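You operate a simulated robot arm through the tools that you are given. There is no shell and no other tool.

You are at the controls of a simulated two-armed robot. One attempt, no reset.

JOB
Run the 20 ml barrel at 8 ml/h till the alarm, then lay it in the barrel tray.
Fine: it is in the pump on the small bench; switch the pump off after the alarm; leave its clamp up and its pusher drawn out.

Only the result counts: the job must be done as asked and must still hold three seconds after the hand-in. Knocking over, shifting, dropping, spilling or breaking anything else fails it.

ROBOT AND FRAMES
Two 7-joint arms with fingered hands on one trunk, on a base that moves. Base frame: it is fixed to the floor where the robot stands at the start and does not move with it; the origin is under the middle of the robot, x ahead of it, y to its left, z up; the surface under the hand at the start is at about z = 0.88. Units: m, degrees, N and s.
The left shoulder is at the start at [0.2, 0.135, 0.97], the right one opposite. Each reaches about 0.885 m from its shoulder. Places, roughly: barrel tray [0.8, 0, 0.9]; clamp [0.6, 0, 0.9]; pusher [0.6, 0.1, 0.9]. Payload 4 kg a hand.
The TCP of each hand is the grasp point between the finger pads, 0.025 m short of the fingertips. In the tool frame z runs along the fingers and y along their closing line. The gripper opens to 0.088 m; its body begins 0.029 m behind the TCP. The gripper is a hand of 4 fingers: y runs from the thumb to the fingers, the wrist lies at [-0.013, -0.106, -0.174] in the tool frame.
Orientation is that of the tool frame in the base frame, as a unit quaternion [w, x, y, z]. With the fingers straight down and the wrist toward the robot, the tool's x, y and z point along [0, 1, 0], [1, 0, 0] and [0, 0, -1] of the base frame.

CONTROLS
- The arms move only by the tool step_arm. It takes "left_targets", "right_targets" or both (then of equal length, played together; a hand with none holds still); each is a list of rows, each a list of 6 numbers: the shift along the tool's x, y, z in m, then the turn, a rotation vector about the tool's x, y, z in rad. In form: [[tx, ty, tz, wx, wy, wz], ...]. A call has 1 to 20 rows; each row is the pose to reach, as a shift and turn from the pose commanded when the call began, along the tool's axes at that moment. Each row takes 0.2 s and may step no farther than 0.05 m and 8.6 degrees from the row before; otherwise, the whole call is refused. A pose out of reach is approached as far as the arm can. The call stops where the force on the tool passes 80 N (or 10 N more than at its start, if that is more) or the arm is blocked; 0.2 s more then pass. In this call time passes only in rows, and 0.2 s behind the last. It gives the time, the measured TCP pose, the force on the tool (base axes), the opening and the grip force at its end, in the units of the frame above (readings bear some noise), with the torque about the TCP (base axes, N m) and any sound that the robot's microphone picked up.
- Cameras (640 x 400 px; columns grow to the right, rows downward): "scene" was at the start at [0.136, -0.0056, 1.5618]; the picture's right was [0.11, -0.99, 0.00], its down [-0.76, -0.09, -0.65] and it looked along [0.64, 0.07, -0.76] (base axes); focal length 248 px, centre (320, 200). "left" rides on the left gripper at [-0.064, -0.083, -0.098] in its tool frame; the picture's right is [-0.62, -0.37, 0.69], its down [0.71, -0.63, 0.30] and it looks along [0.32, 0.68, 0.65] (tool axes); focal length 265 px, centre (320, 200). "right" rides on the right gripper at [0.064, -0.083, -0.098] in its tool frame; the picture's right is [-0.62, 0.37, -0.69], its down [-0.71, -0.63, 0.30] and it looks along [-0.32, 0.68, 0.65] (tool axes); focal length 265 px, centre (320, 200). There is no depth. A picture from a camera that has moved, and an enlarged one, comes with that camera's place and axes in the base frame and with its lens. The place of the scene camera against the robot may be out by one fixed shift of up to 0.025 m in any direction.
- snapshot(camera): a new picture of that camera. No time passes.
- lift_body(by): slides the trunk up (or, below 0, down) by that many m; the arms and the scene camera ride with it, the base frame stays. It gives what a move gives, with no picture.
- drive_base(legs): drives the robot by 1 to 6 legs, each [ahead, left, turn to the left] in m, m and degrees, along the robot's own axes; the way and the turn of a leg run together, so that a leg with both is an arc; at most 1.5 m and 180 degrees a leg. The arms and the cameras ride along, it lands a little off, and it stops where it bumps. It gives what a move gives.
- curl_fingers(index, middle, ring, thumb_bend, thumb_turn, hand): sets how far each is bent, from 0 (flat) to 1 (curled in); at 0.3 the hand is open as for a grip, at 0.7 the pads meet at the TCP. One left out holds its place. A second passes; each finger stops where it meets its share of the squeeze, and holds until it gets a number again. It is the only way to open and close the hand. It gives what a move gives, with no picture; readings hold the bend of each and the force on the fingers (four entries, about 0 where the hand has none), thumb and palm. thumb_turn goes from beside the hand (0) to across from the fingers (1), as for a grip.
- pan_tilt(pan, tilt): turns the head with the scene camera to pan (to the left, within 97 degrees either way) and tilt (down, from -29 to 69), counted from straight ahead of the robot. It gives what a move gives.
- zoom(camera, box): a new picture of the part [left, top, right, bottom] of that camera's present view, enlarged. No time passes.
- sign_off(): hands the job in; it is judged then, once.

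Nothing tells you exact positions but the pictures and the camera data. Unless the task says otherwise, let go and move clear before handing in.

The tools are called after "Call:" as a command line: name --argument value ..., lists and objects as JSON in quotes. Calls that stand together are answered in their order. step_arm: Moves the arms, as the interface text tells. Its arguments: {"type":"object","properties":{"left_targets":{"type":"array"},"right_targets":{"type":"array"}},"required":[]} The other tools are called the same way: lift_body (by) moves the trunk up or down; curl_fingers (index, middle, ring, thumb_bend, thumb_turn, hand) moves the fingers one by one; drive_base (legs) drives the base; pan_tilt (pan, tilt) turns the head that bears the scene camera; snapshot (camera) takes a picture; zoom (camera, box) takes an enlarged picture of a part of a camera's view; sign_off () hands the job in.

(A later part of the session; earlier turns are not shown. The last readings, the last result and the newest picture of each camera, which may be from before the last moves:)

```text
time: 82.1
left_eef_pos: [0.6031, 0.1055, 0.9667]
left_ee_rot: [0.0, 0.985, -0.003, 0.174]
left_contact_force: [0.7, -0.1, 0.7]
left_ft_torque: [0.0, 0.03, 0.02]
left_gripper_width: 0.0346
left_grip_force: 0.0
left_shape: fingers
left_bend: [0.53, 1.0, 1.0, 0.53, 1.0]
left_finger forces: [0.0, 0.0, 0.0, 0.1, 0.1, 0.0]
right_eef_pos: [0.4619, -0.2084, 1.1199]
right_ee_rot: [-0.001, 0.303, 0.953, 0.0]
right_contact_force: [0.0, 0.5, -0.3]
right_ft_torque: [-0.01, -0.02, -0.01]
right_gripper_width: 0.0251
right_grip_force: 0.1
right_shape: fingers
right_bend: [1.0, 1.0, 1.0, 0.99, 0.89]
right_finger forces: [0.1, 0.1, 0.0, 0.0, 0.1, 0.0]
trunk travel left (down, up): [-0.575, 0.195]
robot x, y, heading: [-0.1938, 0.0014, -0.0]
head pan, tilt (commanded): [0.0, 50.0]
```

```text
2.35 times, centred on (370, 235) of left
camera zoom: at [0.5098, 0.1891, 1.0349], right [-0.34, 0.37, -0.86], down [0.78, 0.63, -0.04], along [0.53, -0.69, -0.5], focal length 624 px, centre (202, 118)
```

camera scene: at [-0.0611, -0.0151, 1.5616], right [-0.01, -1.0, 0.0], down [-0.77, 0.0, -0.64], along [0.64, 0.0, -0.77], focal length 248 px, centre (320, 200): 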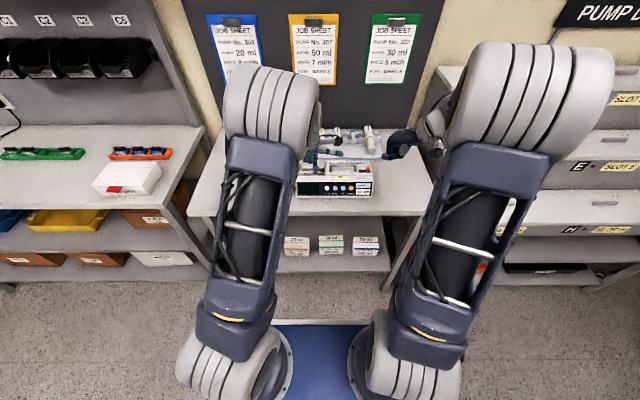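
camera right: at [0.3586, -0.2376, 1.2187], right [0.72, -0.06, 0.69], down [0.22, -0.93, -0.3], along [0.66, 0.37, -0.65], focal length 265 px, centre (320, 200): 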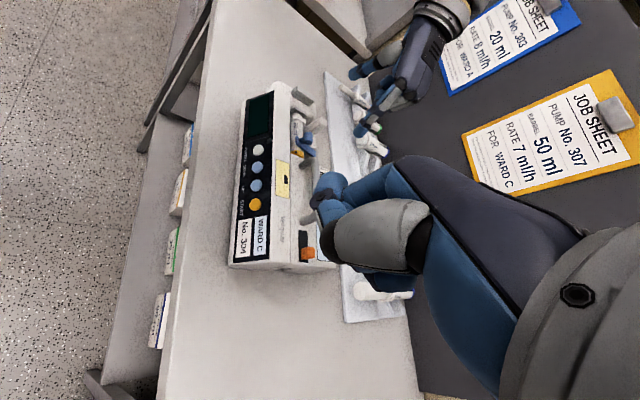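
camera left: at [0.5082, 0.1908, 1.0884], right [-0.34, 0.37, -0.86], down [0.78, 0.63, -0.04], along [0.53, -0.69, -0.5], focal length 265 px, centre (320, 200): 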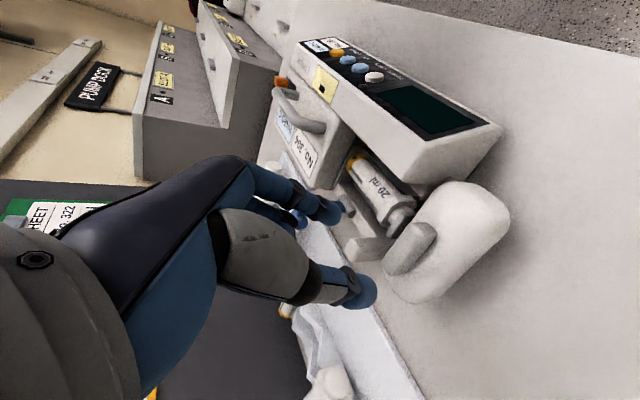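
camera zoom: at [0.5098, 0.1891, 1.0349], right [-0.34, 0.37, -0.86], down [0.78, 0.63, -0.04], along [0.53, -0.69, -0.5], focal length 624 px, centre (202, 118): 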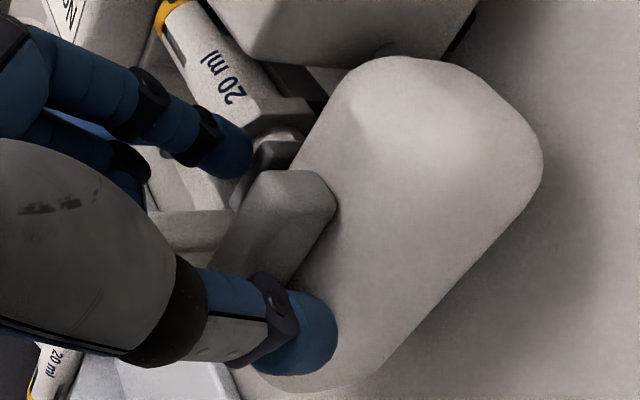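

Call:
curl_fingers --hand "left" --index 0.68 --thumb_bend 0.68

Call:
zoom --camera "left" --box '[280, 150, 460, 320]'

Call:
zoom --camera "right" --box '[250, 60, 350, 140]'

```text
time: 83.1
left_eef_pos: [0.603, 0.1047, 0.9662]
left_ee_rot: [0.0, 0.985, -0.003, 0.173]
left_contact_force: [0.9, 0.4, 0.1]
left_ft_torque: [0.01, -0.03, 0.02]
left_gripper_width: 0.0093
left_grip_force: 2.1
left_shape: fingers
left_bend: [0.66, 1.0, 1.0, 0.64, 1.0]
left_finger forces: [1.4, 0.1, 0.0, 0.1, 2.3, 0.0]
right_eef_pos: [0.4616, -0.2089, 1.1204]
right_ee_rot: [-0.001, 0.303, 0.953, -0.001]
right_contact_force: [0.2, -0.1, 0.5]
right_ft_torque: [0.0, 0.03, 0.03]
right_gripper_width: 0.0253
right_grip_force: 0.2
right_shape: fingers
right_bend: [1.0, 1.0, 1.0, 0.99, 0.89]
right_finger forces: [0.0, 0.1, 0.0, 0.0, 0.0, 0.1]
trunk travel left (down, up): [-0.575, 0.195]
robot x, y, heading: [-0.1919, -0.001, -0.1]
head pan, tilt (commanded): [0.0, 50.0]
```

```text
2.35 times, centred on (370, 235) of left
camera zoom: at [0.5099, 0.1892, 1.035], right [-0.34, 0.37, -0.86], down [0.78, 0.63, -0.04], along [0.52, -0.69, -0.5], focal length 624 px, centre (202, 118)
```

zoom: 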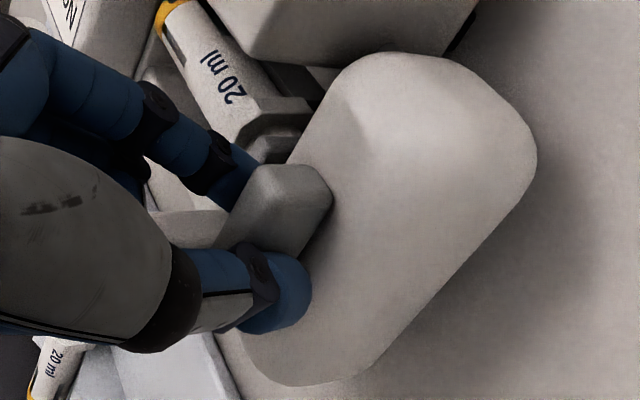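

```text
5.00 times, centred on (300, 100) of right
camera zoom: at [0.3588, -0.2377, 1.2186], right [0.72, -0.06, 0.69], down [0.22, -0.93, -0.3], along [0.66, 0.37, -0.65], focal length 1327 px, centre (420, 700)
```

zoom: 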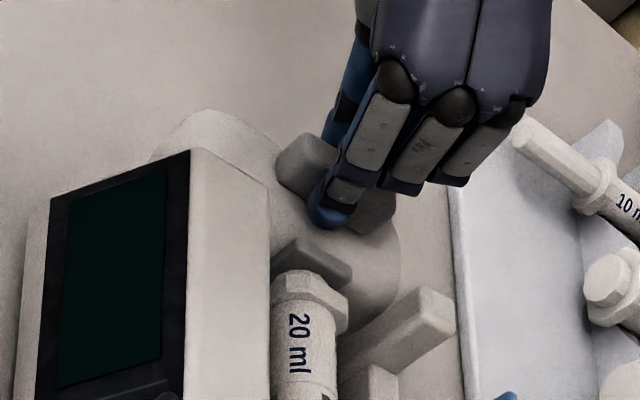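

Pinched. I'll pull gently to the left (+y) and watch force and whether pusher or pump moves.

Call:
step_arm --left_targets '[[0, -0.005, 0, 0, 0, 0], [0, -0.01, 0, 0, 0, 0]]'

Call:
zoom --camera "right" --box '[250, 60, 350, 140]'

```text
time: 83.7
left_eef_pos: [0.602, 0.1141, 0.9675]
left_ee_rot: [0.0, 0.985, -0.002, 0.174]
left_contact_force: [1.9, -0.4, 0.3]
left_ft_torque: [-0.04, 0.01, -0.02]
left_gripper_width: 0.0092
left_grip_force: 2.6
left_shape: fingers
left_bend: [0.64, 1.0, 1.0, 0.65, 1.0]
left_finger forces: [2.1, 0.0, 0.1, 0.0, 1.4, 0.0]
right_eef_pos: [0.461, -0.2089, 1.1197]
right_ee_rot: [-0.002, 0.303, 0.953, 0.0]
right_contact_force: [-0.5, 0.2, 0.5]
right_ft_torque: [-0.02, -0.02, 0.02]
right_gripper_width: 0.0255
right_grip_force: 0.0
right_shape: fingers
right_bend: [1.0, 1.0, 1.0, 0.99, 0.89]
right_finger forces: [0.1, 0.0, 0.0, 0.0, 0.0, 0.0]
trunk travel left (down, up): [-0.575, 0.195]
robot x, y, heading: [-0.1968, -0.0001, -0.2]
head pan, tilt (commanded): [0.0, 50.0]
```

```text
5.00 times, centred on (300, 100) of right
camera zoom: at [0.3588, -0.2379, 1.2185], right [0.72, -0.06, 0.69], down [0.22, -0.93, -0.3], along [0.66, 0.37, -0.65], focal length 1327 px, centre (420, 700)
```

zoom: 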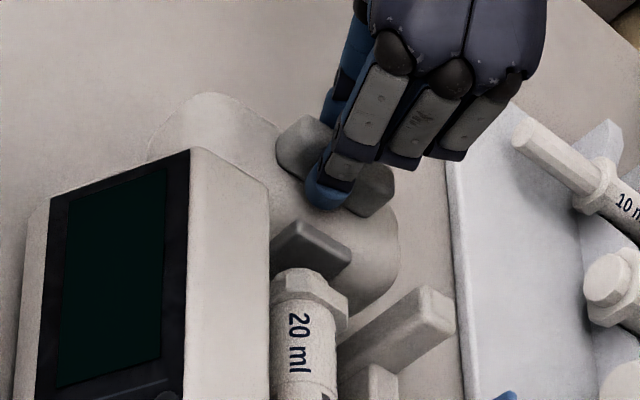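

The pusher slides freely with the pump staying put. Continuing to draw it out.

Call:
step_arm --left_targets '[[0, -0.01, 0, 0, 0, 0], [0, -0.02, 0, 0, 0, 0], [0, -0.03, 0, 0, 0, 0], [0, -0.04, 0, 0, 0, 0]]'

Call:
zoom --camera "right" --box '[240, 40, 380, 160]'

```text
time: 84.7
left_eef_pos: [0.6024, 0.1569, 0.9663]
left_ee_rot: [0.001, 0.985, -0.003, 0.173]
left_contact_force: [0.9, -0.8, 0.6]
left_ft_torque: [-0.01, -0.02, 0.02]
left_gripper_width: 0.0092
left_grip_force: 1.7
left_shape: fingers
left_bend: [0.64, 1.0, 1.0, 0.66, 1.0]
left_finger forces: [2.4, 0.0, 0.0, 0.1, 1.8, 0.1]
right_eef_pos: [0.4611, -0.2097, 1.1202]
right_ee_rot: [0.0, 0.303, 0.953, 0.0]
right_contact_force: [0.5, -0.3, 0.8]
right_ft_torque: [-0.02, 0.0, 0.02]
right_gripper_width: 0.0255
right_grip_force: 0.1
right_shape: fingers
right_bend: [1.0, 1.0, 1.0, 0.99, 0.89]
right_finger forces: [0.0, 0.0, 0.1, 0.0, 0.1, 0.1]
trunk travel left (down, up): [-0.575, 0.195]
robot x, y, heading: [-0.1949, -0.0019, -0.3]
head pan, tilt (commanded): [0.0, 50.0]
```

```text
3.33 times, centred on (310, 100) of right
camera zoom: at [0.3587, -0.2379, 1.2186], right [0.72, -0.06, 0.69], down [0.22, -0.93, -0.3], along [0.66, 0.37, -0.65], focal length 885 px, centre (353, 533)
```

zoom: 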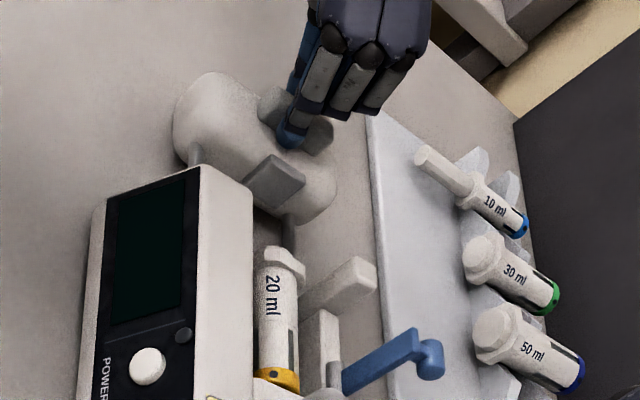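

Call:
step_arm --left_targets '[[0, -0.008, 0, 0, 0, 0], [0, -0.016, 0, 0, 0, 0]]'

Call:
zoom --camera "right" --box '[240, 40, 380, 160]'

```text
time: 85.3
left_eef_pos: [0.6037, 0.1703, 0.9673]
left_ee_rot: [0.0, 0.985, -0.003, 0.174]
left_contact_force: [1.2, -1.8, 2.0]
left_ft_torque: [-0.06, -0.05, 0.02]
left_gripper_width: 0.0092
left_grip_force: 2.6
left_shape: fingers
left_bend: [0.64, 1.0, 1.0, 0.66, 1.0]
left_finger forces: [2.7, 0.0, 0.0, 0.0, 1.8, 0.0]
right_eef_pos: [0.4607, -0.2083, 1.1202]
right_ee_rot: [-0.001, 0.303, 0.953, 0.0]
right_contact_force: [0.0, 0.4, 0.0]
right_ft_torque: [0.0, 0.0, -0.01]
right_gripper_width: 0.0254
right_grip_force: 0.1
right_shape: fingers
right_bend: [1.0, 1.0, 1.0, 0.99, 0.89]
right_finger forces: [0.0, 0.0, 0.0, 0.0, 0.1, 0.1]
trunk travel left (down, up): [-0.575, 0.195]
robot x, y, heading: [-0.2007, -0.0018, -0.3]
head pan, tilt (commanded): [0.0, 50.0]
```

```text
3.33 times, centred on (310, 100) of right
camera zoom: at [0.3587, -0.2379, 1.2186], right [0.72, -0.06, 0.69], down [0.22, -0.93, -0.3], along [0.66, 0.37, -0.65], focal length 885 px, centre (353, 533)
```

zoom: 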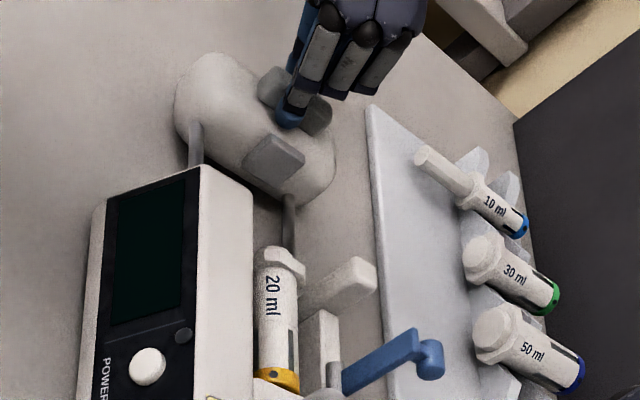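

Call:
step_arm --left_targets '[[0, -0.008, 0, 0, 0, 0], [0, -0.016, 0, 0, 0, 0]]'

Call:
zoom --camera "right" --box '[240, 40, 380, 160]'

```text
time: 85.9
left_eef_pos: [0.6027, 0.1886, 0.9657]
left_ee_rot: [0.0, 0.985, -0.003, 0.175]
left_contact_force: [1.6, -1.4, 2.3]
left_ft_torque: [-0.04, -0.04, 0.0]
left_gripper_width: 0.0093
left_grip_force: 2.7
left_shape: fingers
left_bend: [0.64, 1.0, 1.0, 0.66, 1.0]
left_finger forces: [2.4, 0.0, 0.1, 0.0, 2.0, 0.0]
right_eef_pos: [0.4607, -0.2088, 1.1203]
right_ee_rot: [-0.001, 0.304, 0.953, 0.0]
right_contact_force: [-0.3, 0.4, -0.6]
right_ft_torque: [-0.01, -0.01, 0.0]
right_gripper_width: 0.0254
right_grip_force: 0.2
right_shape: fingers
right_bend: [1.0, 1.0, 1.0, 0.99, 0.89]
right_finger forces: [0.0, 0.0, 0.0, 0.0, 0.1, 0.0]
trunk travel left (down, up): [-0.575, 0.195]
robot x, y, heading: [-0.1944, -0.0006, -0.5]
head pan, tilt (commanded): [0.0, 50.0]
```

```text
3.33 times, centred on (310, 100) of right
camera zoom: at [0.3587, -0.2379, 1.2186], right [0.72, -0.06, 0.69], down [0.22, -0.93, -0.3], along [0.66, 0.37, -0.65], focal length 885 px, centre (353, 533)
```

zoom: 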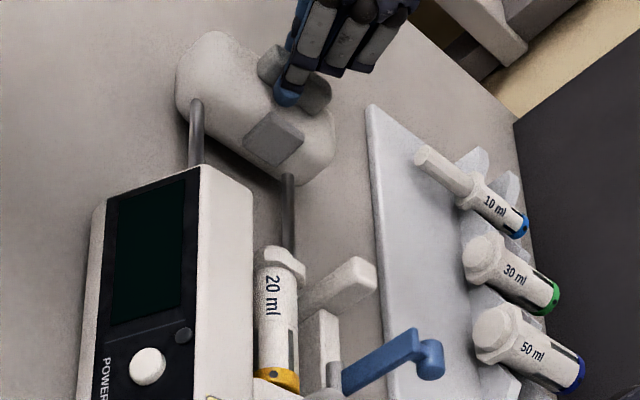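

Call:
step_arm --left_targets '[[0, -0.007, 0, 0, 0, 0], [0, -0.014, 0, 0, 0, 0]]'

Call:
zoom --camera "right" --box '[240, 30, 380, 150]'

```text
time: 86.5
left_eef_pos: [0.6033, 0.2018, 0.9652]
left_ee_rot: [0.001, 0.985, -0.003, 0.173]
left_contact_force: [0.3, -4.1, 2.2]
left_ft_torque: [-0.08, -0.03, 0.01]
left_gripper_width: 0.0097
left_grip_force: 2.1
left_shape: fingers
left_bend: [0.62, 1.0, 1.0, 0.68, 1.0]
left_finger forces: [4.4, 0.0, 0.1, 0.0, 0.5, 0.0]
right_eef_pos: [0.4611, -0.2081, 1.1208]
right_ee_rot: [-0.001, 0.303, 0.953, -0.001]
right_contact_force: [0.2, 0.3, 0.9]
right_ft_torque: [-0.04, 0.01, -0.02]
right_gripper_width: 0.0251
right_grip_force: 0.1
right_shape: fingers
right_bend: [1.0, 1.0, 1.0, 0.99, 0.89]
right_finger forces: [0.0, 0.1, 0.0, 0.0, 0.0, 0.0]
trunk travel left (down, up): [-0.575, 0.195]
robot x, y, heading: [-0.2003, 0.0019, -0.2]
head pan, tilt (commanded): [0.0, 50.0]
```

```text
3.33 times, centred on (310, 90) of right
camera zoom: at [0.3586, -0.238, 1.2186], right [0.72, -0.06, 0.69], down [0.22, -0.93, -0.3], along [0.66, 0.37, -0.65], focal length 885 px, centre (353, 567)
```

zoom: 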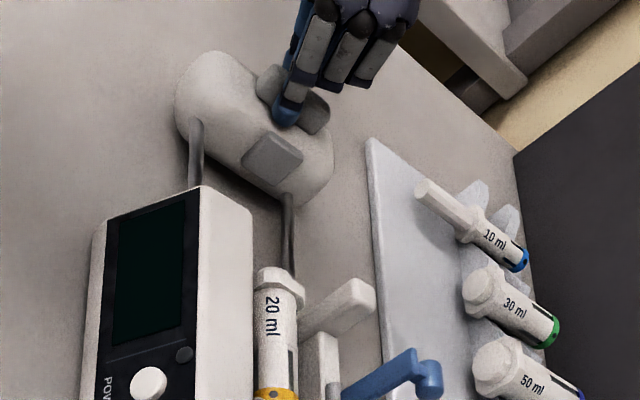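

The pusher is at its end stop (force jumped to 4 N and the pump slid a few mm). I'll relax, release the grip bar and lift away.

Call:
step_arm --left_targets '[[0, 0.004, 0, 0, 0, 0]]'

Call:
curl_fingers --hand "left" --index 0.5 --thumb_bend 0.5

Call:
step_arm --left_targets '[[0.0137, 0, -0.0376, 0, 0, 0], [0.0274, 0, -0.0752, 0, 0, 0], [0.0377, 0, -0.1034, 0, 0, 0]]'

Call:
zoom --camera "right" --box '[240, 40, 380, 160]'

Call:
snapshot --camera "left"

```text
time: 86.9
left_eef_pos: [0.6028, 0.1979, 0.9643]
left_ee_rot: [0.0, 0.985, -0.001, 0.173]
left_contact_force: [-0.4, -0.3, 1.3]
left_ft_torque: [-0.06, 0.02, -0.02]
left_gripper_width: 0.009
left_grip_force: 2.2
left_shape: fingers
left_bend: [0.64, 1.0, 1.0, 0.66, 1.0]
left_finger forces: [2.5, 0.0, 0.1, 0.0, 2.3, 0.1]
right_eef_pos: [0.4602, -0.2071, 1.1203]
right_ee_rot: [-0.002, 0.303, 0.953, 0.0]
right_contact_force: [0.9, -0.5, -0.5]
right_ft_torque: [0.02, -0.01, 0.04]
right_gripper_width: 0.0253
right_grip_force: 0.0
right_shape: fingers
right_bend: [1.0, 1.0, 1.0, 0.99, 0.89]
right_finger forces: [0.0, 0.0, 0.0, 0.0, 0.0, 0.1]
trunk travel left (down, up): [-0.575, 0.195]
robot x, y, heading: [-0.1969, 0.0028, -0.5]
head pan, tilt (commanded): [0.0, 50.0]
```

```text
time: 87.9
left_eef_pos: [0.6034, 0.197, 0.9649]
left_ee_rot: [0.0, 0.985, -0.003, 0.174]
left_contact_force: [0.0, 0.2, 0.3]
left_ft_torque: [0.01, -0.01, 0.0]
left_gripper_width: 0.0408
left_grip_force: 0.1
left_shape: fingers
left_bend: [0.5, 1.0, 1.0, 0.5, 1.0]
left_finger forces: [0.0, 0.1, 0.0, 0.0, 0.1, 0.0]
right_eef_pos: [0.4608, -0.2093, 1.1198]
right_ee_rot: [-0.001, 0.302, 0.953, -0.001]
right_contact_force: [-0.1, 0.2, 0.1]
right_ft_torque: [0.03, 0.03, 0.01]
right_gripper_width: 0.0254
right_grip_force: 0.0
right_shape: fingers
right_bend: [1.0, 1.0, 1.0, 0.99, 0.89]
right_finger forces: [0.0, 0.0, 0.0, 0.1, 0.1, 0.0]
trunk travel left (down, up): [-0.575, 0.195]
robot x, y, heading: [-0.2004, -0.0003, -0.1]
head pan, tilt (commanded): [0.0, 50.0]
```

```text
time: 88.7
left_eef_pos: [0.6026, 0.197, 1.0757]
left_ee_rot: [0.0, 0.985, -0.003, 0.174]
left_contact_force: [-0.2, -0.6, -0.1]
left_ft_torque: [-0.02, -0.01, -0.01]
left_gripper_width: 0.0412
left_grip_force: 0.0
left_shape: fingers
left_bend: [0.5, 1.0, 1.0, 0.5, 1.0]
left_finger forces: [0.0, 0.0, 0.0, 0.0, 0.1, 0.0]
right_eef_pos: [0.46, -0.2082, 1.1196]
right_ee_rot: [-0.001, 0.303, 0.953, -0.001]
right_contact_force: [0.1, 0.0, 0.1]
right_ft_torque: [-0.02, -0.01, -0.02]
right_gripper_width: 0.0252
right_grip_force: 0.0
right_shape: fingers
right_bend: [1.0, 1.0, 1.0, 0.99, 0.89]
right_finger forces: [0.0, 0.0, 0.0, 0.0, 0.0, 0.0]
trunk travel left (down, up): [-0.575, 0.195]
robot x, y, heading: [-0.1978, -0.0003, -0.2]
head pan, tilt (commanded): [0.0, 50.0]
```

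```text
3.33 times, centred on (310, 100) of right
camera zoom: at [0.3588, -0.2377, 1.2185], right [0.72, -0.06, 0.69], down [0.22, -0.93, -0.3], along [0.66, 0.37, -0.66], focal length 885 px, centre (353, 533)
```

zoom: 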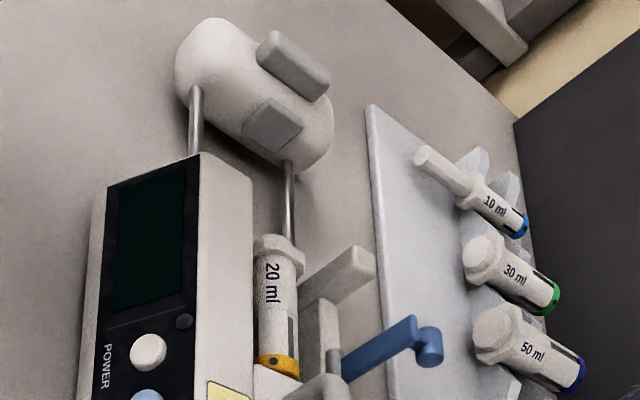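

```text
taken
camera left: at [0.5095, 0.2818, 1.1441], right [-0.34, 0.37, -0.86], down [0.78, 0.63, -0.04], along [0.52, -0.69, -0.5], focal length 265 px, centre (320, 200)
```

left: 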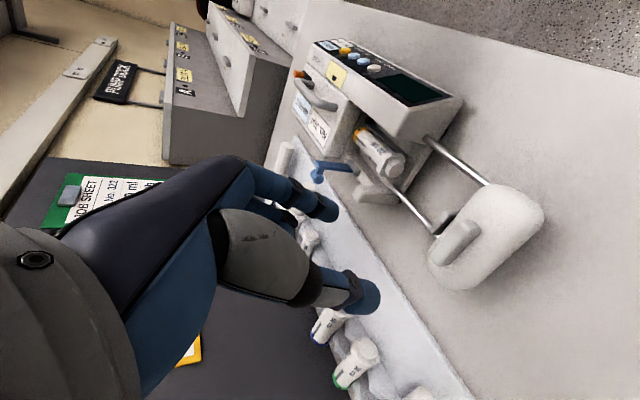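

Clamp up and pusher drawn fully out. Now I'll level the left hand, turn it back to yaw 0, and take a good look at the barrel from above.

Call:
step_arm --left_targets '[[0.0, 0, -0.01, 0, -0.1163, 0], [0.0, 0, -0.02, 0, -0.2327, 0], [0.0, 0, -0.03, 0, -0.349, 0]]'

Call:
curl_fingers --hand "left" --index 0.45 --middle 0 --ring 0 --thumb_bend 0.45 --thumb_turn 1

Call:
step_arm --left_targets '[[-0.005, 0.01, -0.005, 0, 0, -0.1428], [-0.01, 0.02, -0.01, 0, 0, -0.2856], [-0.015, 0.03, -0.01, 0, 0, -0.4284], [-0.02, 0.04, -0.01, 0, 0, -0.5712], [-0.025, 0.05, -0.01, 0, 0, -0.714], [-0.03, 0.06, -0.01, 0, 0, -0.8568], [-0.035, 0.07, -0.01, 0, 0, -0.9996], [-0.04, 0.08, -0.01, 0, 0, -1.1424], [-0.045, 0.09, -0.01, 0, 0, -1.2852], [-0.05, 0.1, -0.01, 0, 0, -1.428], [-0.055, 0.11, -0.01, 0, 0, -1.5708]]'

Call:
snapshot --camera "left"

Call:
zoom --camera "right" --box '[250, 70, 390, 180]'

```text
time: 89.5
left_eef_pos: [0.593, 0.1971, 1.1035]
left_ee_rot: [0.0, 1.0, -0.002, -0.002]
left_contact_force: [-0.6, 0.7, 0.6]
left_ft_torque: [-0.03, -0.03, 0.01]
left_gripper_width: 0.0408
left_grip_force: 0.2
left_shape: fingers
left_bend: [0.5, 1.0, 1.0, 0.5, 1.0]
left_finger forces: [0.0, 0.0, 0.0, 0.0, 0.0, 0.0]
right_eef_pos: [0.4605, -0.2083, 1.1193]
right_ee_rot: [-0.001, 0.303, 0.953, 0.0]
right_contact_force: [-0.1, 0.3, -0.4]
right_ft_torque: [0.01, -0.01, 0.0]
right_gripper_width: 0.0254
right_grip_force: 0.1
right_shape: fingers
right_bend: [1.0, 1.0, 1.0, 0.99, 0.89]
right_finger forces: [0.0, 0.0, 0.1, 0.0, 0.1, 0.0]
trunk travel left (down, up): [-0.575, 0.195]
robot x, y, heading: [-0.1964, 0.001, -0.1]
head pan, tilt (commanded): [0.0, 50.0]
```

```text
time: 90.5
left_eef_pos: [0.5924, 0.1968, 1.1033]
left_ee_rot: [0.0, 1.0, -0.003, 0.0]
left_contact_force: [0.3, 1.1, -1.2]
left_ft_torque: [-0.01, -0.01, 0.02]
left_gripper_width: 0.0521
left_grip_force: 0.1
left_shape: fingers
left_bend: [0.45, 0.0, 0.0, 0.45, 0.99]
left_finger forces: [0.0, 0.0, 0.1, 0.0, 0.0, 0.0]
right_eef_pos: [0.4597, -0.2091, 1.1199]
right_ee_rot: [-0.001, 0.303, 0.953, -0.001]
right_contact_force: [0.3, -0.2, 0.4]
right_ft_torque: [-0.01, -0.01, 0.01]
right_gripper_width: 0.0252
right_grip_force: 0.0
right_shape: fingers
right_bend: [1.0, 1.0, 1.0, 0.99, 0.89]
right_finger forces: [0.0, 0.0, 0.1, 0.1, 0.0, 0.0]
trunk travel left (down, up): [-0.575, 0.195]
robot x, y, heading: [-0.1953, -0.0025, -0.3]
head pan, tilt (commanded): [0.0, 50.0]
```

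```text
time: 92.9
left_eef_pos: [0.5362, 0.0878, 1.1141]
left_ee_rot: [0.001, 0.709, 0.706, 0.002]
left_contact_force: [0.0, 0.6, -0.7]
left_ft_torque: [-0.03, 0.03, -0.03]
left_gripper_width: 0.0517
left_grip_force: 0.1
left_shape: fingers
left_bend: [0.45, 0.0, 0.0, 0.45, 0.99]
left_finger forces: [0.0, 0.1, 0.1, 0.0, 0.0, 0.0]
right_eef_pos: [0.4611, -0.2073, 1.1204]
right_ee_rot: [-0.002, 0.303, 0.953, 0.0]
right_contact_force: [-0.5, 0.4, -0.2]
right_ft_torque: [-0.01, -0.01, -0.02]
right_gripper_width: 0.0251
right_grip_force: 0.1
right_shape: fingers
right_bend: [1.0, 1.0, 1.0, 0.99, 0.89]
right_finger forces: [0.0, 0.1, 0.0, 0.0, 0.0, 0.0]
trunk travel left (down, up): [-0.575, 0.195]
robot x, y, heading: [-0.1986, 0.001, -0.2]
head pan, tilt (commanded): [0.0, 50.0]
```

```text
taken
camera left: at [0.4532, 0.0251, 1.2101], right [-0.37, -0.62, -0.69], down [-0.63, 0.72, -0.3], along [0.69, 0.32, -0.65], focal length 265 px, centre (320, 200)
```

left: 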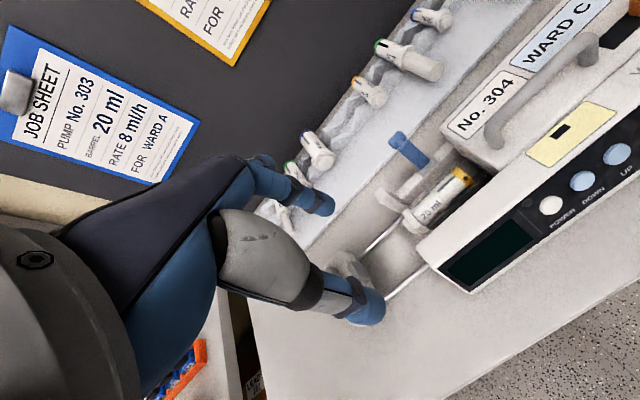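

```text
3.64 times, centred on (320, 125) of right
camera zoom: at [0.3588, -0.2373, 1.2186], right [0.72, -0.06, 0.69], down [0.22, -0.93, -0.3], along [0.66, 0.37, -0.66], focal length 965 px, centre (320, 473)
```

zoom: 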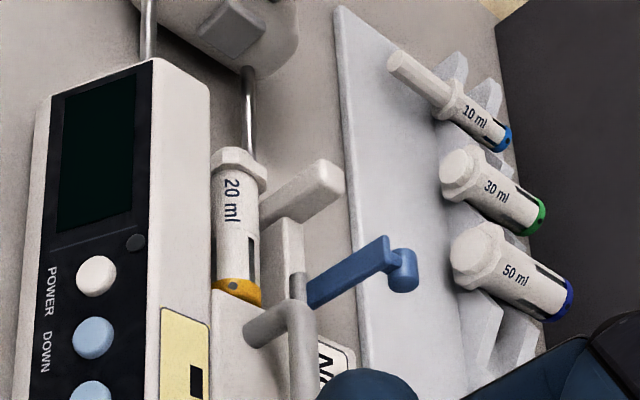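

Call:
zoom --camera "left" --box '[360, 110, 500, 250]'

Call:
zoom --camera "left" --box '[250, 0, 470, 220]'

Call:
zoom --camera "right" --box '[280, 90, 350, 150]'

```text
2.86 times, centred on (430, 180) of left
camera zoom: at [0.4532, 0.0251, 1.2101], right [-0.37, -0.62, -0.69], down [-0.63, 0.72, -0.3], along [0.69, 0.32, -0.65], focal length 758 px, centre (6, 257)
```

zoom: 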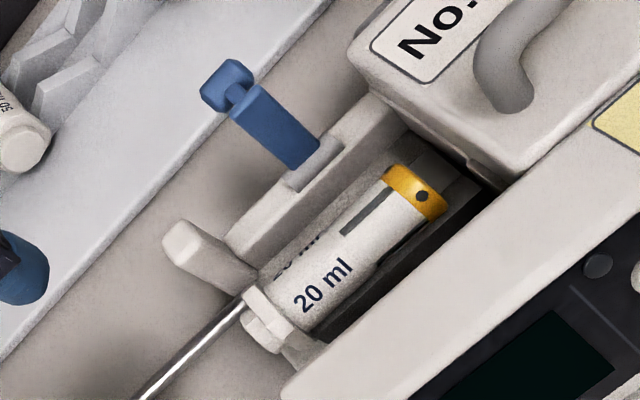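

```text
1.82 times, centred on (360, 110) of left
camera zoom: at [0.4532, 0.0251, 1.2101], right [-0.37, -0.62, -0.69], down [-0.63, 0.72, -0.3], along [0.69, 0.32, -0.65], focal length 483 px, centre (247, 364)
```

zoom: 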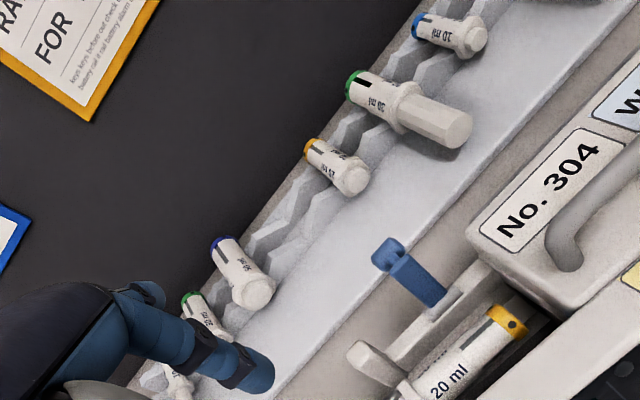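

```text
6.67 times, centred on (315, 120) of right
camera zoom: at [0.3588, -0.2373, 1.2186], right [0.72, -0.06, 0.69], down [0.22, -0.93, -0.3], along [0.66, 0.37, -0.66], focal length 1769 px, centre (353, 733)
```

zoom: 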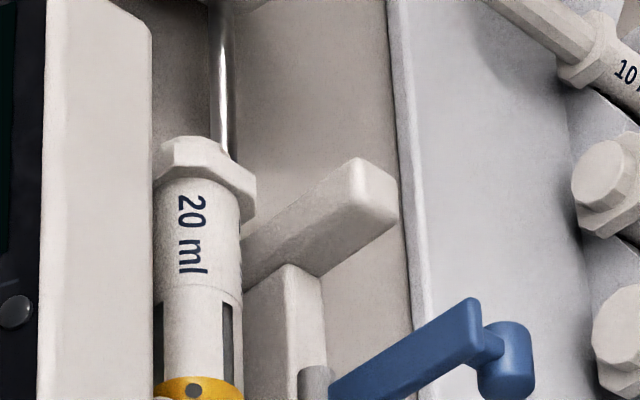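

I'll move the left hand 0.1 m forward so its camera looks almost straight down on the barrel, to measure the gaps around it.

Call:
step_arm --left_targets '[[0, 0.035, 0, 0, 0, 0], [0, 0.07, 0, 0, 0, 0], [0, 0.105, 0, 0, 0, 0]]'

Call:
zoom --camera "left" --box '[440, 210, 600, 330]'

Call:
snapshot --camera "left"

```text
time: 93.7
left_eef_pos: [0.6411, 0.087, 1.113]
left_ee_rot: [0.0, 0.709, 0.705, 0.0]
left_contact_force: [-0.5, 1.3, 0.2]
left_ft_torque: [0.04, -0.03, 0.0]
left_gripper_width: 0.052
left_grip_force: 0.1
left_shape: fingers
left_bend: [0.45, 0.0, 0.0, 0.45, 0.99]
left_finger forces: [0.0, 0.0, 0.0, 0.0, 0.0, 0.0]
right_eef_pos: [0.4609, -0.2093, 1.1211]
right_ee_rot: [0.0, 0.303, 0.953, -0.001]
right_contact_force: [-0.9, 0.0, 0.7]
right_ft_torque: [0.0, 0.01, 0.01]
right_gripper_width: 0.0252
right_grip_force: 0.1
right_shape: fingers
right_bend: [1.0, 1.0, 1.0, 0.99, 0.89]
right_finger forces: [0.0, 0.0, 0.0, 0.0, 0.0, 0.0]
trunk travel left (down, up): [-0.575, 0.195]
robot x, y, heading: [-0.1963, 0.0037, -0.2]
head pan, tilt (commanded): [0.0, 50.0]
```

```text
3.33 times, centred on (520, 270) of left
camera zoom: at [0.5586, 0.0233, 1.21], right [-0.37, -0.62, -0.69], down [-0.63, 0.72, -0.3], along [0.69, 0.32, -0.65], focal length 885 px, centre (-347, -33)
```

zoom: 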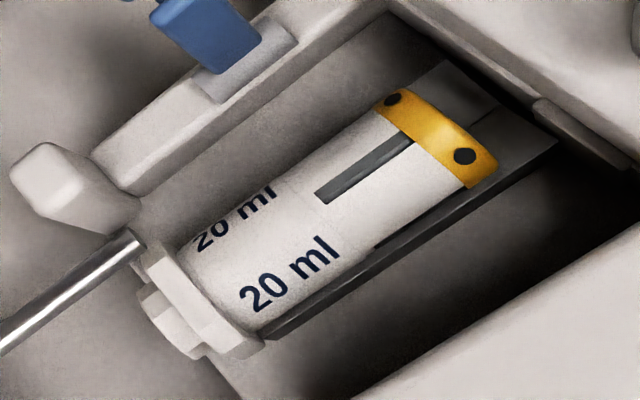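

```text
taken
camera left: at [0.5586, 0.0233, 1.21], right [-0.37, -0.62, -0.69], down [-0.63, 0.72, -0.3], along [0.69, 0.32, -0.65], focal length 265 px, centre (320, 200)
```

left: 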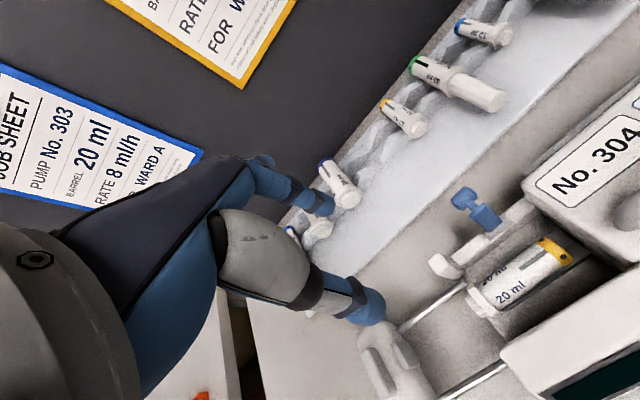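

The gaps are generous: ~27 mm in front and ~21 mm behind the barrel (axis ≈ x 0.609, z 0.924). The left index finger suits the gap left of the clamp. Before picking up, I'll test (empty-handed, high) whether the left hand can turn to yaw +90°, which the tray placement would need.

Call:
step_arm --left_targets '[[0, -0.005, -0.01, 0, 0, -0.1428], [0, -0.01, -0.02, 0, 0, -0.2856], [0, -0.015, -0.03, 0, 0, -0.4284], [0, -0.02, -0.04, 0, 0, -0.5712], [0, -0.02, -0.04, 0, 0, -0.714], [0, -0.02, -0.04, 0, 0, -0.8568], [0, -0.02, -0.04, 0, 0, -0.9996], [0, -0.02, -0.04, 0, 0, -1.1424], [0, -0.02, -0.04, 0, 0, -1.2852], [0, -0.02, -0.04, 0, 0, -1.428], [0, -0.02, -0.04, 0, 0, -1.5708]]'

Call:
snapshot --camera "scene"

Call:
snapshot --camera "left"

```text
time: 96.1
left_eef_pos: [0.6207, 0.0868, 1.1537]
left_ee_rot: [0.0, 0.001, 1.0, 0.0]
left_contact_force: [0.6, 0.1, -0.2]
left_ft_torque: [0.0, 0.0, 0.01]
left_gripper_width: 0.0521
left_grip_force: 0.0
left_shape: fingers
left_bend: [0.45, 0.0, 0.0, 0.45, 0.99]
left_finger forces: [0.1, 0.0, 0.0, 0.1, 0.0, 0.0]
right_eef_pos: [0.4609, -0.208, 1.1204]
right_ee_rot: [-0.002, 0.303, 0.953, 0.0]
right_contact_force: [-0.3, 0.3, 0.2]
right_ft_torque: [-0.03, 0.01, 0.01]
right_gripper_width: 0.0254
right_grip_force: 0.1
right_shape: fingers
right_bend: [1.0, 1.0, 1.0, 0.99, 0.89]
right_finger forces: [0.0, 0.0, 0.0, 0.0, 0.1, 0.0]
trunk travel left (down, up): [-0.575, 0.195]
robot x, y, heading: [-0.1968, 0.0002, -0.3]
head pan, tilt (commanded): [0.0, 50.0]
```

```text
taken
camera scene: at [-0.0613, -0.0151, 1.5616], right [-0.01, -1.0, 0.0], down [-0.77, 0.0, -0.64], along [0.64, 0.0, -0.77], focal length 248 px, centre (320, 200)
```

scene: 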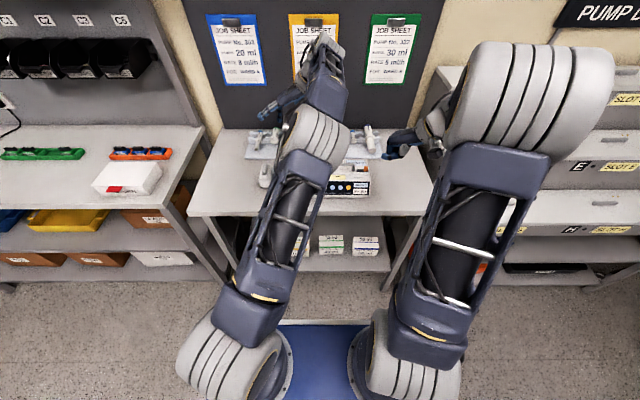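

```text
taken
camera left: at [0.686, 0.0033, 1.2511], right [0.62, -0.37, -0.69], down [-0.72, -0.63, -0.3], along [-0.32, 0.68, -0.65], focal length 265 px, centre (320, 200)
```

left: 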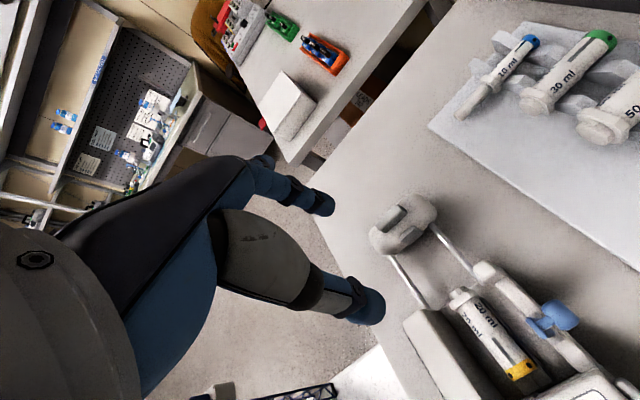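

Yaw +90° is reachable. Now I'll study the tray: notch spacing, ridge positions and heights.

Call:
zoom --camera "left" --box '[420, 0, 640, 240]'

Call:
zoom --camera "right" --box '[320, 60, 460, 200]'

Call:
zoom --camera "scene" --box '[235, 105, 405, 205]'

```text
1.67 times, centred on (530, 120) of left
camera zoom: at [0.686, 0.0033, 1.2511], right [0.62, -0.37, -0.69], down [-0.72, -0.63, -0.3], along [-0.32, 0.68, -0.65], focal length 442 px, centre (-30, 333)
```

zoom: 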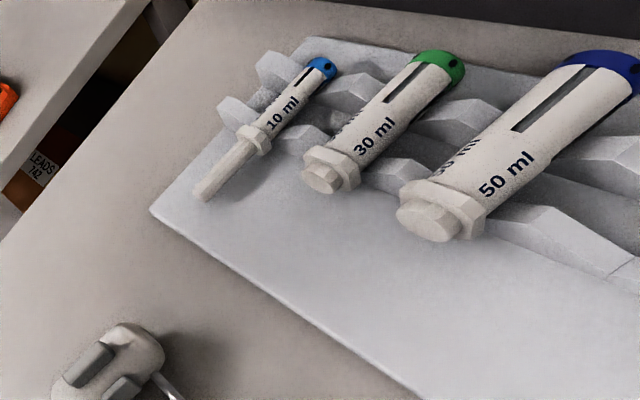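

```text
2.86 times, centred on (390, 130) of right
camera zoom: at [0.3585, -0.2379, 1.2187], right [0.72, -0.06, 0.69], down [0.22, -0.93, -0.3], along [0.66, 0.37, -0.65], focal length 758 px, centre (120, 400)
```

zoom: 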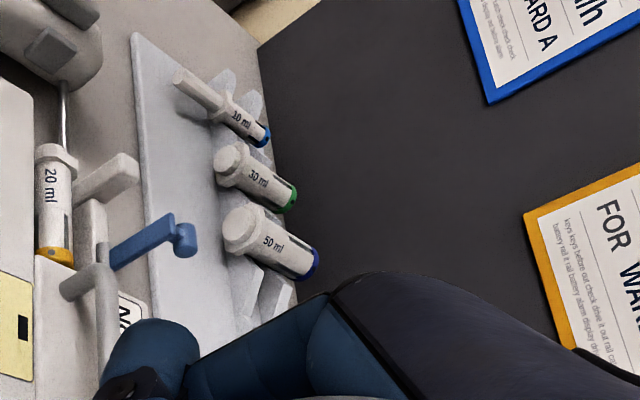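

```text
3.76 times, centred on (320, 155) of scene
camera zoom: at [-0.0613, -0.0151, 1.5616], right [-0.01, -1.0, 0.0], down [-0.77, 0.0, -0.64], along [0.64, 0.0, -0.77], focal length 935 px, centre (320, 369)
```

zoom: 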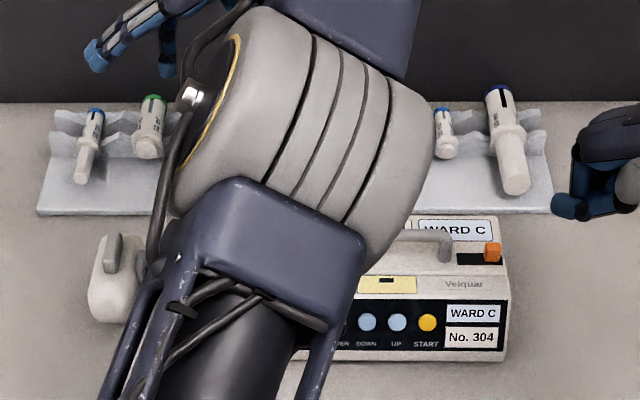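

Slots are ~64 mm apart with the free one at y ≈ 0.053; barrel flanges sit at x ≈ 0.823 just ahead of the front ridge. Now back to yaw 0 above the barrel in the pump.

Call:
step_arm --left_targets '[[0, -0.004, 0, 0, 0, 0.1428], [-0.001, -0.008, 0, 0, 0, 0.2856], [-0.002, -0.012, 0, 0, 0, 0.4284], [-0.003, -0.016, 0, 0, 0, 0.5712], [-0.004, -0.02, 0, 0, 0, 0.714], [-0.005, -0.024, 0, 0, 0, 0.8568], [-0.006, -0.028, 0.01, 0, 0, 0.9996], [-0.007, -0.032, 0.02, 0, 0, 1.1424], [-0.008, -0.036, 0.03, 0, 0, 1.2852], [-0.0083, -0.0398, 0.04, 0, 0, 1.428], [-0.0083, -0.0398, 0.05, 0, 0, 1.5708]]'

Call:
curl_fingers --hand "left" --index 0.52 --middle 0 --ring 0 --thumb_bend 0.54 --thumb_turn 1

Call:
step_arm --left_targets '[[0, 0, 0.02, 0.0873, 0, 0], [0, 0, 0.045, 0.1745, 0, 0]]'

Call:
zoom --camera "right" --box '[250, 50, 410, 180]'

Call:
snapshot --camera "left"

```text
time: 98.5
left_eef_pos: [0.6298, 0.0475, 1.1035]
left_ee_rot: [0.0, 0.71, 0.704, 0.001]
left_contact_force: [0.4, 0.4, 0.1]
left_ft_torque: [-0.01, -0.04, -0.02]
left_gripper_width: 0.0523
left_grip_force: 0.1
left_shape: fingers
left_bend: [0.45, 0.0, 0.0, 0.45, 0.99]
left_finger forces: [0.0, 0.0, 0.0, 0.0, 0.1, 0.1]
right_eef_pos: [0.4598, -0.2083, 1.12]
right_ee_rot: [0.0, 0.303, 0.953, -0.001]
right_contact_force: [-0.3, -0.4, 0.6]
right_ft_torque: [-0.01, -0.02, -0.02]
right_gripper_width: 0.0253
right_grip_force: 0.0
right_shape: fingers
right_bend: [1.0, 1.0, 1.0, 0.99, 0.89]
right_finger forces: [0.1, 0.0, 0.1, 0.0, 0.1, 0.0]
trunk travel left (down, up): [-0.575, 0.195]
robot x, y, heading: [-0.196, 0.0011, -0.6]
head pan, tilt (commanded): [0.0, 50.0]
```

```text
time: 99.5
left_eef_pos: [0.6292, 0.0478, 1.1042]
left_ee_rot: [0.0, 0.709, 0.705, 0.0]
left_contact_force: [0.5, 0.3, 0.1]
left_ft_torque: [-0.03, 0.0, 0.02]
left_gripper_width: 0.0353
left_grip_force: 0.0
left_shape: fingers
left_bend: [0.52, 0.0, 0.0, 0.54, 1.0]
left_finger forces: [0.0, 0.0, 0.0, 0.0, 0.0, 0.1]
right_eef_pos: [0.4606, -0.209, 1.12]
right_ee_rot: [-0.001, 0.303, 0.953, -0.001]
right_contact_force: [0.4, 0.2, -0.1]
right_ft_torque: [0.02, 0.0, -0.04]
right_gripper_width: 0.0256
right_grip_force: 0.0
right_shape: fingers
right_bend: [1.0, 1.0, 1.0, 0.99, 0.89]
right_finger forces: [0.0, 0.0, 0.1, 0.0, 0.0, 0.0]
trunk travel left (down, up): [-0.575, 0.195]
robot x, y, heading: [-0.1948, -0.0021, -0.1]
head pan, tilt (commanded): [0.0, 50.0]
```

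```text
time: 100.1
left_eef_pos: [0.6309, 0.0462, 1.0591]
left_ee_rot: [-0.062, 0.706, 0.703, -0.061]
left_contact_force: [0.3, 0.0, 0.4]
left_ft_torque: [-0.01, -0.05, 0.02]
left_gripper_width: 0.0353
left_grip_force: 0.0
left_shape: fingers
left_bend: [0.52, 0.0, 0.0, 0.54, 1.0]
left_finger forces: [0.0, 0.1, 0.1, 0.0, 0.0, 0.0]
right_eef_pos: [0.4595, -0.2079, 1.12]
right_ee_rot: [-0.001, 0.303, 0.953, 0.0]
right_contact_force: [-0.4, 0.8, 0.4]
right_ft_torque: [-0.02, -0.02, 0.01]
right_gripper_width: 0.0252
right_grip_force: 0.0
right_shape: fingers
right_bend: [1.0, 1.0, 1.0, 0.99, 0.89]
right_finger forces: [0.0, 0.1, 0.0, 0.0, 0.0, 0.0]
trunk travel left (down, up): [-0.575, 0.195]
robot x, y, heading: [-0.1989, -0.0002, -0.4]
head pan, tilt (commanded): [0.0, 50.0]
```

```text
3.08 times, centred on (330, 115) of right
camera zoom: at [0.3585, -0.2378, 1.2187], right [0.72, -0.06, 0.69], down [0.22, -0.93, -0.3], along [0.66, 0.37, -0.65], focal length 817 px, centre (289, 462)
```

zoom: 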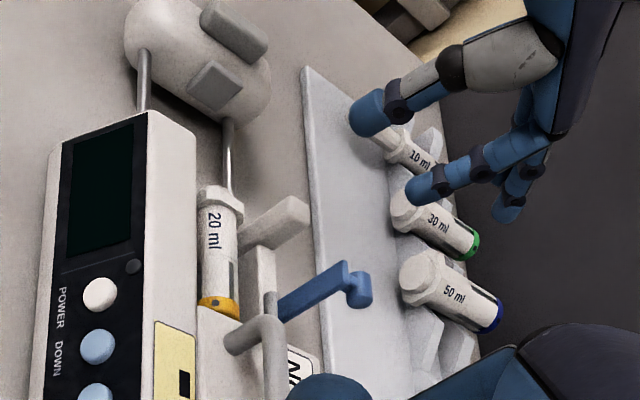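

```text
taken
camera left: at [0.566, -0.0171, 1.168], right [-0.49, -0.62, -0.62], down [-0.67, 0.72, -0.19], along [0.56, 0.32, -0.76], focal length 265 px, centre (320, 200)
```

left: 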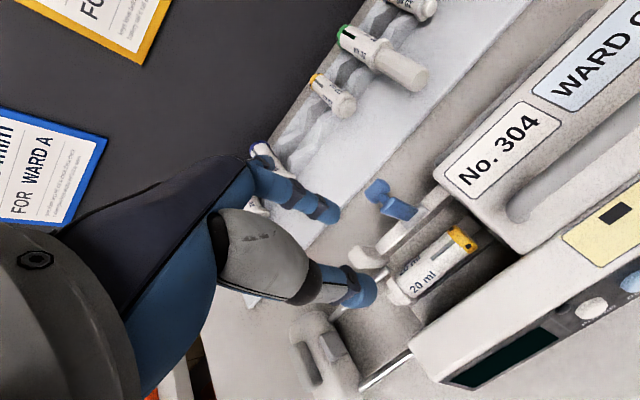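

Descending along the finger direction about halfway, then checking alignment.

Call:
step_arm --left_targets '[[0.0005, 0.001, 0.035, 0, 0, 0], [0.0008, 0.0019, 0.07, 0, 0, 0]]'

Call:
zoom --camera "left" --box '[260, 150, 480, 330]'

Call:
zoom --camera "right" --box '[270, 70, 390, 170]'

```text
time: 100.7
left_eef_pos: [0.621, 0.0485, 0.9889]
left_ee_rot: [-0.062, 0.706, 0.702, -0.062]
left_contact_force: [-0.5, 0.2, -0.5]
left_ft_torque: [-0.01, 0.0, -0.01]
left_gripper_width: 0.0352
left_grip_force: 0.0
left_shape: fingers
left_bend: [0.52, 0.0, 0.0, 0.54, 1.0]
left_finger forces: [0.0, 0.0, 0.0, 0.0, 0.1, 0.0]
right_eef_pos: [0.4607, -0.2079, 1.1205]
right_ee_rot: [-0.001, 0.303, 0.953, -0.001]
right_contact_force: [-0.6, 0.5, -0.3]
right_ft_torque: [-0.01, 0.0, 0.0]
right_gripper_width: 0.0253
right_grip_force: 0.2
right_shape: fingers
right_bend: [1.0, 1.0, 1.0, 0.99, 0.89]
right_finger forces: [0.1, 0.0, 0.0, 0.0, 0.0, 0.0]
trunk travel left (down, up): [-0.575, 0.195]
robot x, y, heading: [-0.197, -0.0022, -0.4]
head pan, tilt (commanded): [0.0, 50.0]
```

```text
2.22 times, centred on (370, 240) of left
camera zoom: at [0.5555, -0.0152, 1.099], right [-0.49, -0.62, -0.62], down [-0.67, 0.72, -0.19], along [0.56, 0.32, -0.76], focal length 590 px, centre (209, 111)
```

zoom: 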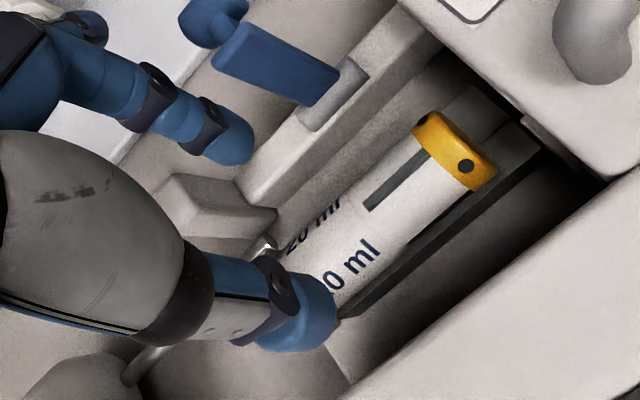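

```text
4.00 times, centred on (330, 120) of right
camera zoom: at [0.3586, -0.2378, 1.2187], right [0.72, -0.06, 0.69], down [0.22, -0.93, -0.3], along [0.66, 0.37, -0.65], focal length 1062 px, centre (280, 520)
```

zoom: 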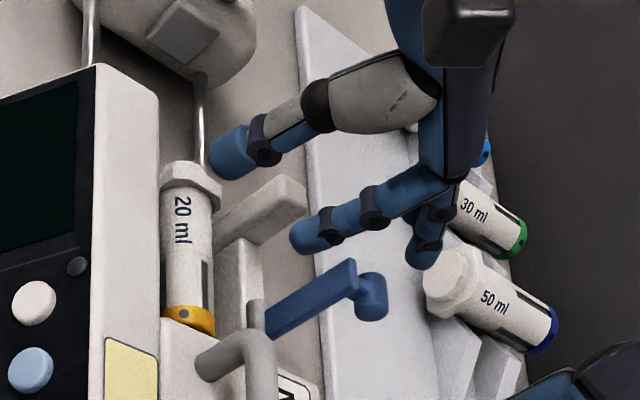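

Positions agree (barrel axis x ≈ 0.611). I'll close the thumb slightly more to fit the front gap, then descend to grasp depth.

Call:
curl_fingers --hand "left" --index 0.53 --thumb_bend 0.57

Call:
step_arm --left_targets '[[0, 0.001, 0.018, 0, 0, 0], [0, 0.002, 0.034, 0, 0, 0]]'

Call:
zoom --camera "left" --box '[260, 150, 480, 330]'

Call:
zoom --camera "right" --box '[270, 70, 390, 170]'

```text
time: 101.7
left_eef_pos: [0.6213, 0.0488, 0.9894]
left_ee_rot: [-0.061, 0.706, 0.703, -0.062]
left_contact_force: [-0.6, -0.6, 0.8]
left_ft_torque: [0.01, 0.0, -0.05]
left_gripper_width: 0.0323
left_grip_force: 0.2
left_shape: fingers
left_bend: [0.53, 0.0, 0.0, 0.56, 1.0]
left_finger forces: [0.0, 0.0, 0.0, 0.0, 0.0, 0.1]
right_eef_pos: [0.4611, -0.2084, 1.1197]
right_ee_rot: [-0.001, 0.304, 0.953, -0.002]
right_contact_force: [0.1, 0.3, -0.6]
right_ft_torque: [-0.01, -0.03, 0.01]
right_gripper_width: 0.0256
right_grip_force: 0.0
right_shape: fingers
right_bend: [1.0, 1.0, 1.0, 0.99, 0.89]
right_finger forces: [0.0, 0.0, 0.0, 0.0, 0.0, 0.0]
trunk travel left (down, up): [-0.575, 0.195]
robot x, y, heading: [-0.1975, -0.0009, -0.1]
head pan, tilt (commanded): [0.0, 50.0]
```

```text
time: 102.3
left_eef_pos: [0.6155, 0.0494, 0.9551]
left_ee_rot: [-0.061, 0.706, 0.703, -0.061]
left_contact_force: [0.5, 0.4, 1.2]
left_ft_torque: [-0.01, 0.04, 0.02]
left_gripper_width: 0.0321
left_grip_force: 0.1
left_shape: fingers
left_bend: [0.53, 0.0, 0.0, 0.56, 1.0]
left_finger forces: [0.1, 0.0, 0.0, 0.0, 0.1, 0.0]
right_eef_pos: [0.4602, -0.2085, 1.1203]
right_ee_rot: [-0.002, 0.303, 0.953, -0.001]
right_contact_force: [0.6, -0.2, -0.3]
right_ft_torque: [0.02, 0.02, 0.0]
right_gripper_width: 0.0254
right_grip_force: 0.1
right_shape: fingers
right_bend: [1.0, 1.0, 1.0, 0.99, 0.89]
right_finger forces: [0.0, 0.1, 0.0, 0.0, 0.1, 0.0]
trunk travel left (down, up): [-0.575, 0.195]
robot x, y, heading: [-0.1971, -0.0045, -0.2]
head pan, tilt (commanded): [0.0, 50.0]
```

```text
2.22 times, centred on (370, 240) of left
camera zoom: at [0.5509, -0.0155, 1.0654], right [-0.49, -0.62, -0.62], down [-0.67, 0.72, -0.19], along [0.56, 0.32, -0.76], focal length 590 px, centre (209, 111)
```

zoom: 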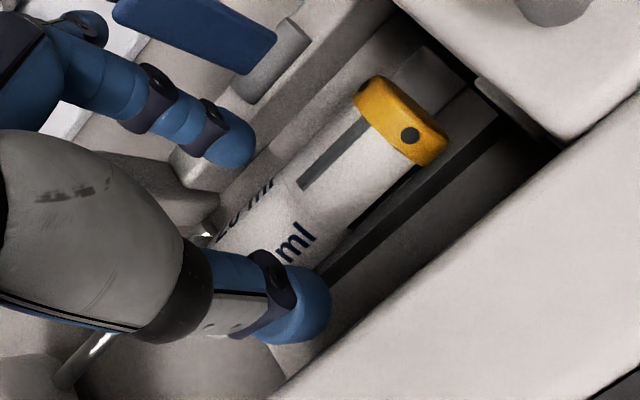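

```text
4.00 times, centred on (330, 120) of right
camera zoom: at [0.3587, -0.2378, 1.2186], right [0.72, -0.06, 0.69], down [0.22, -0.93, -0.3], along [0.66, 0.37, -0.65], focal length 1062 px, centre (280, 520)
```

zoom: 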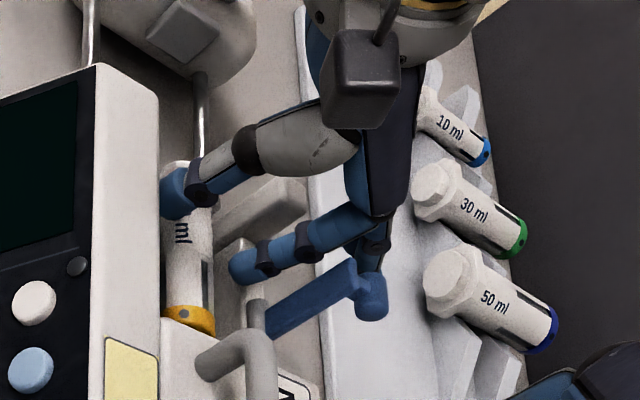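

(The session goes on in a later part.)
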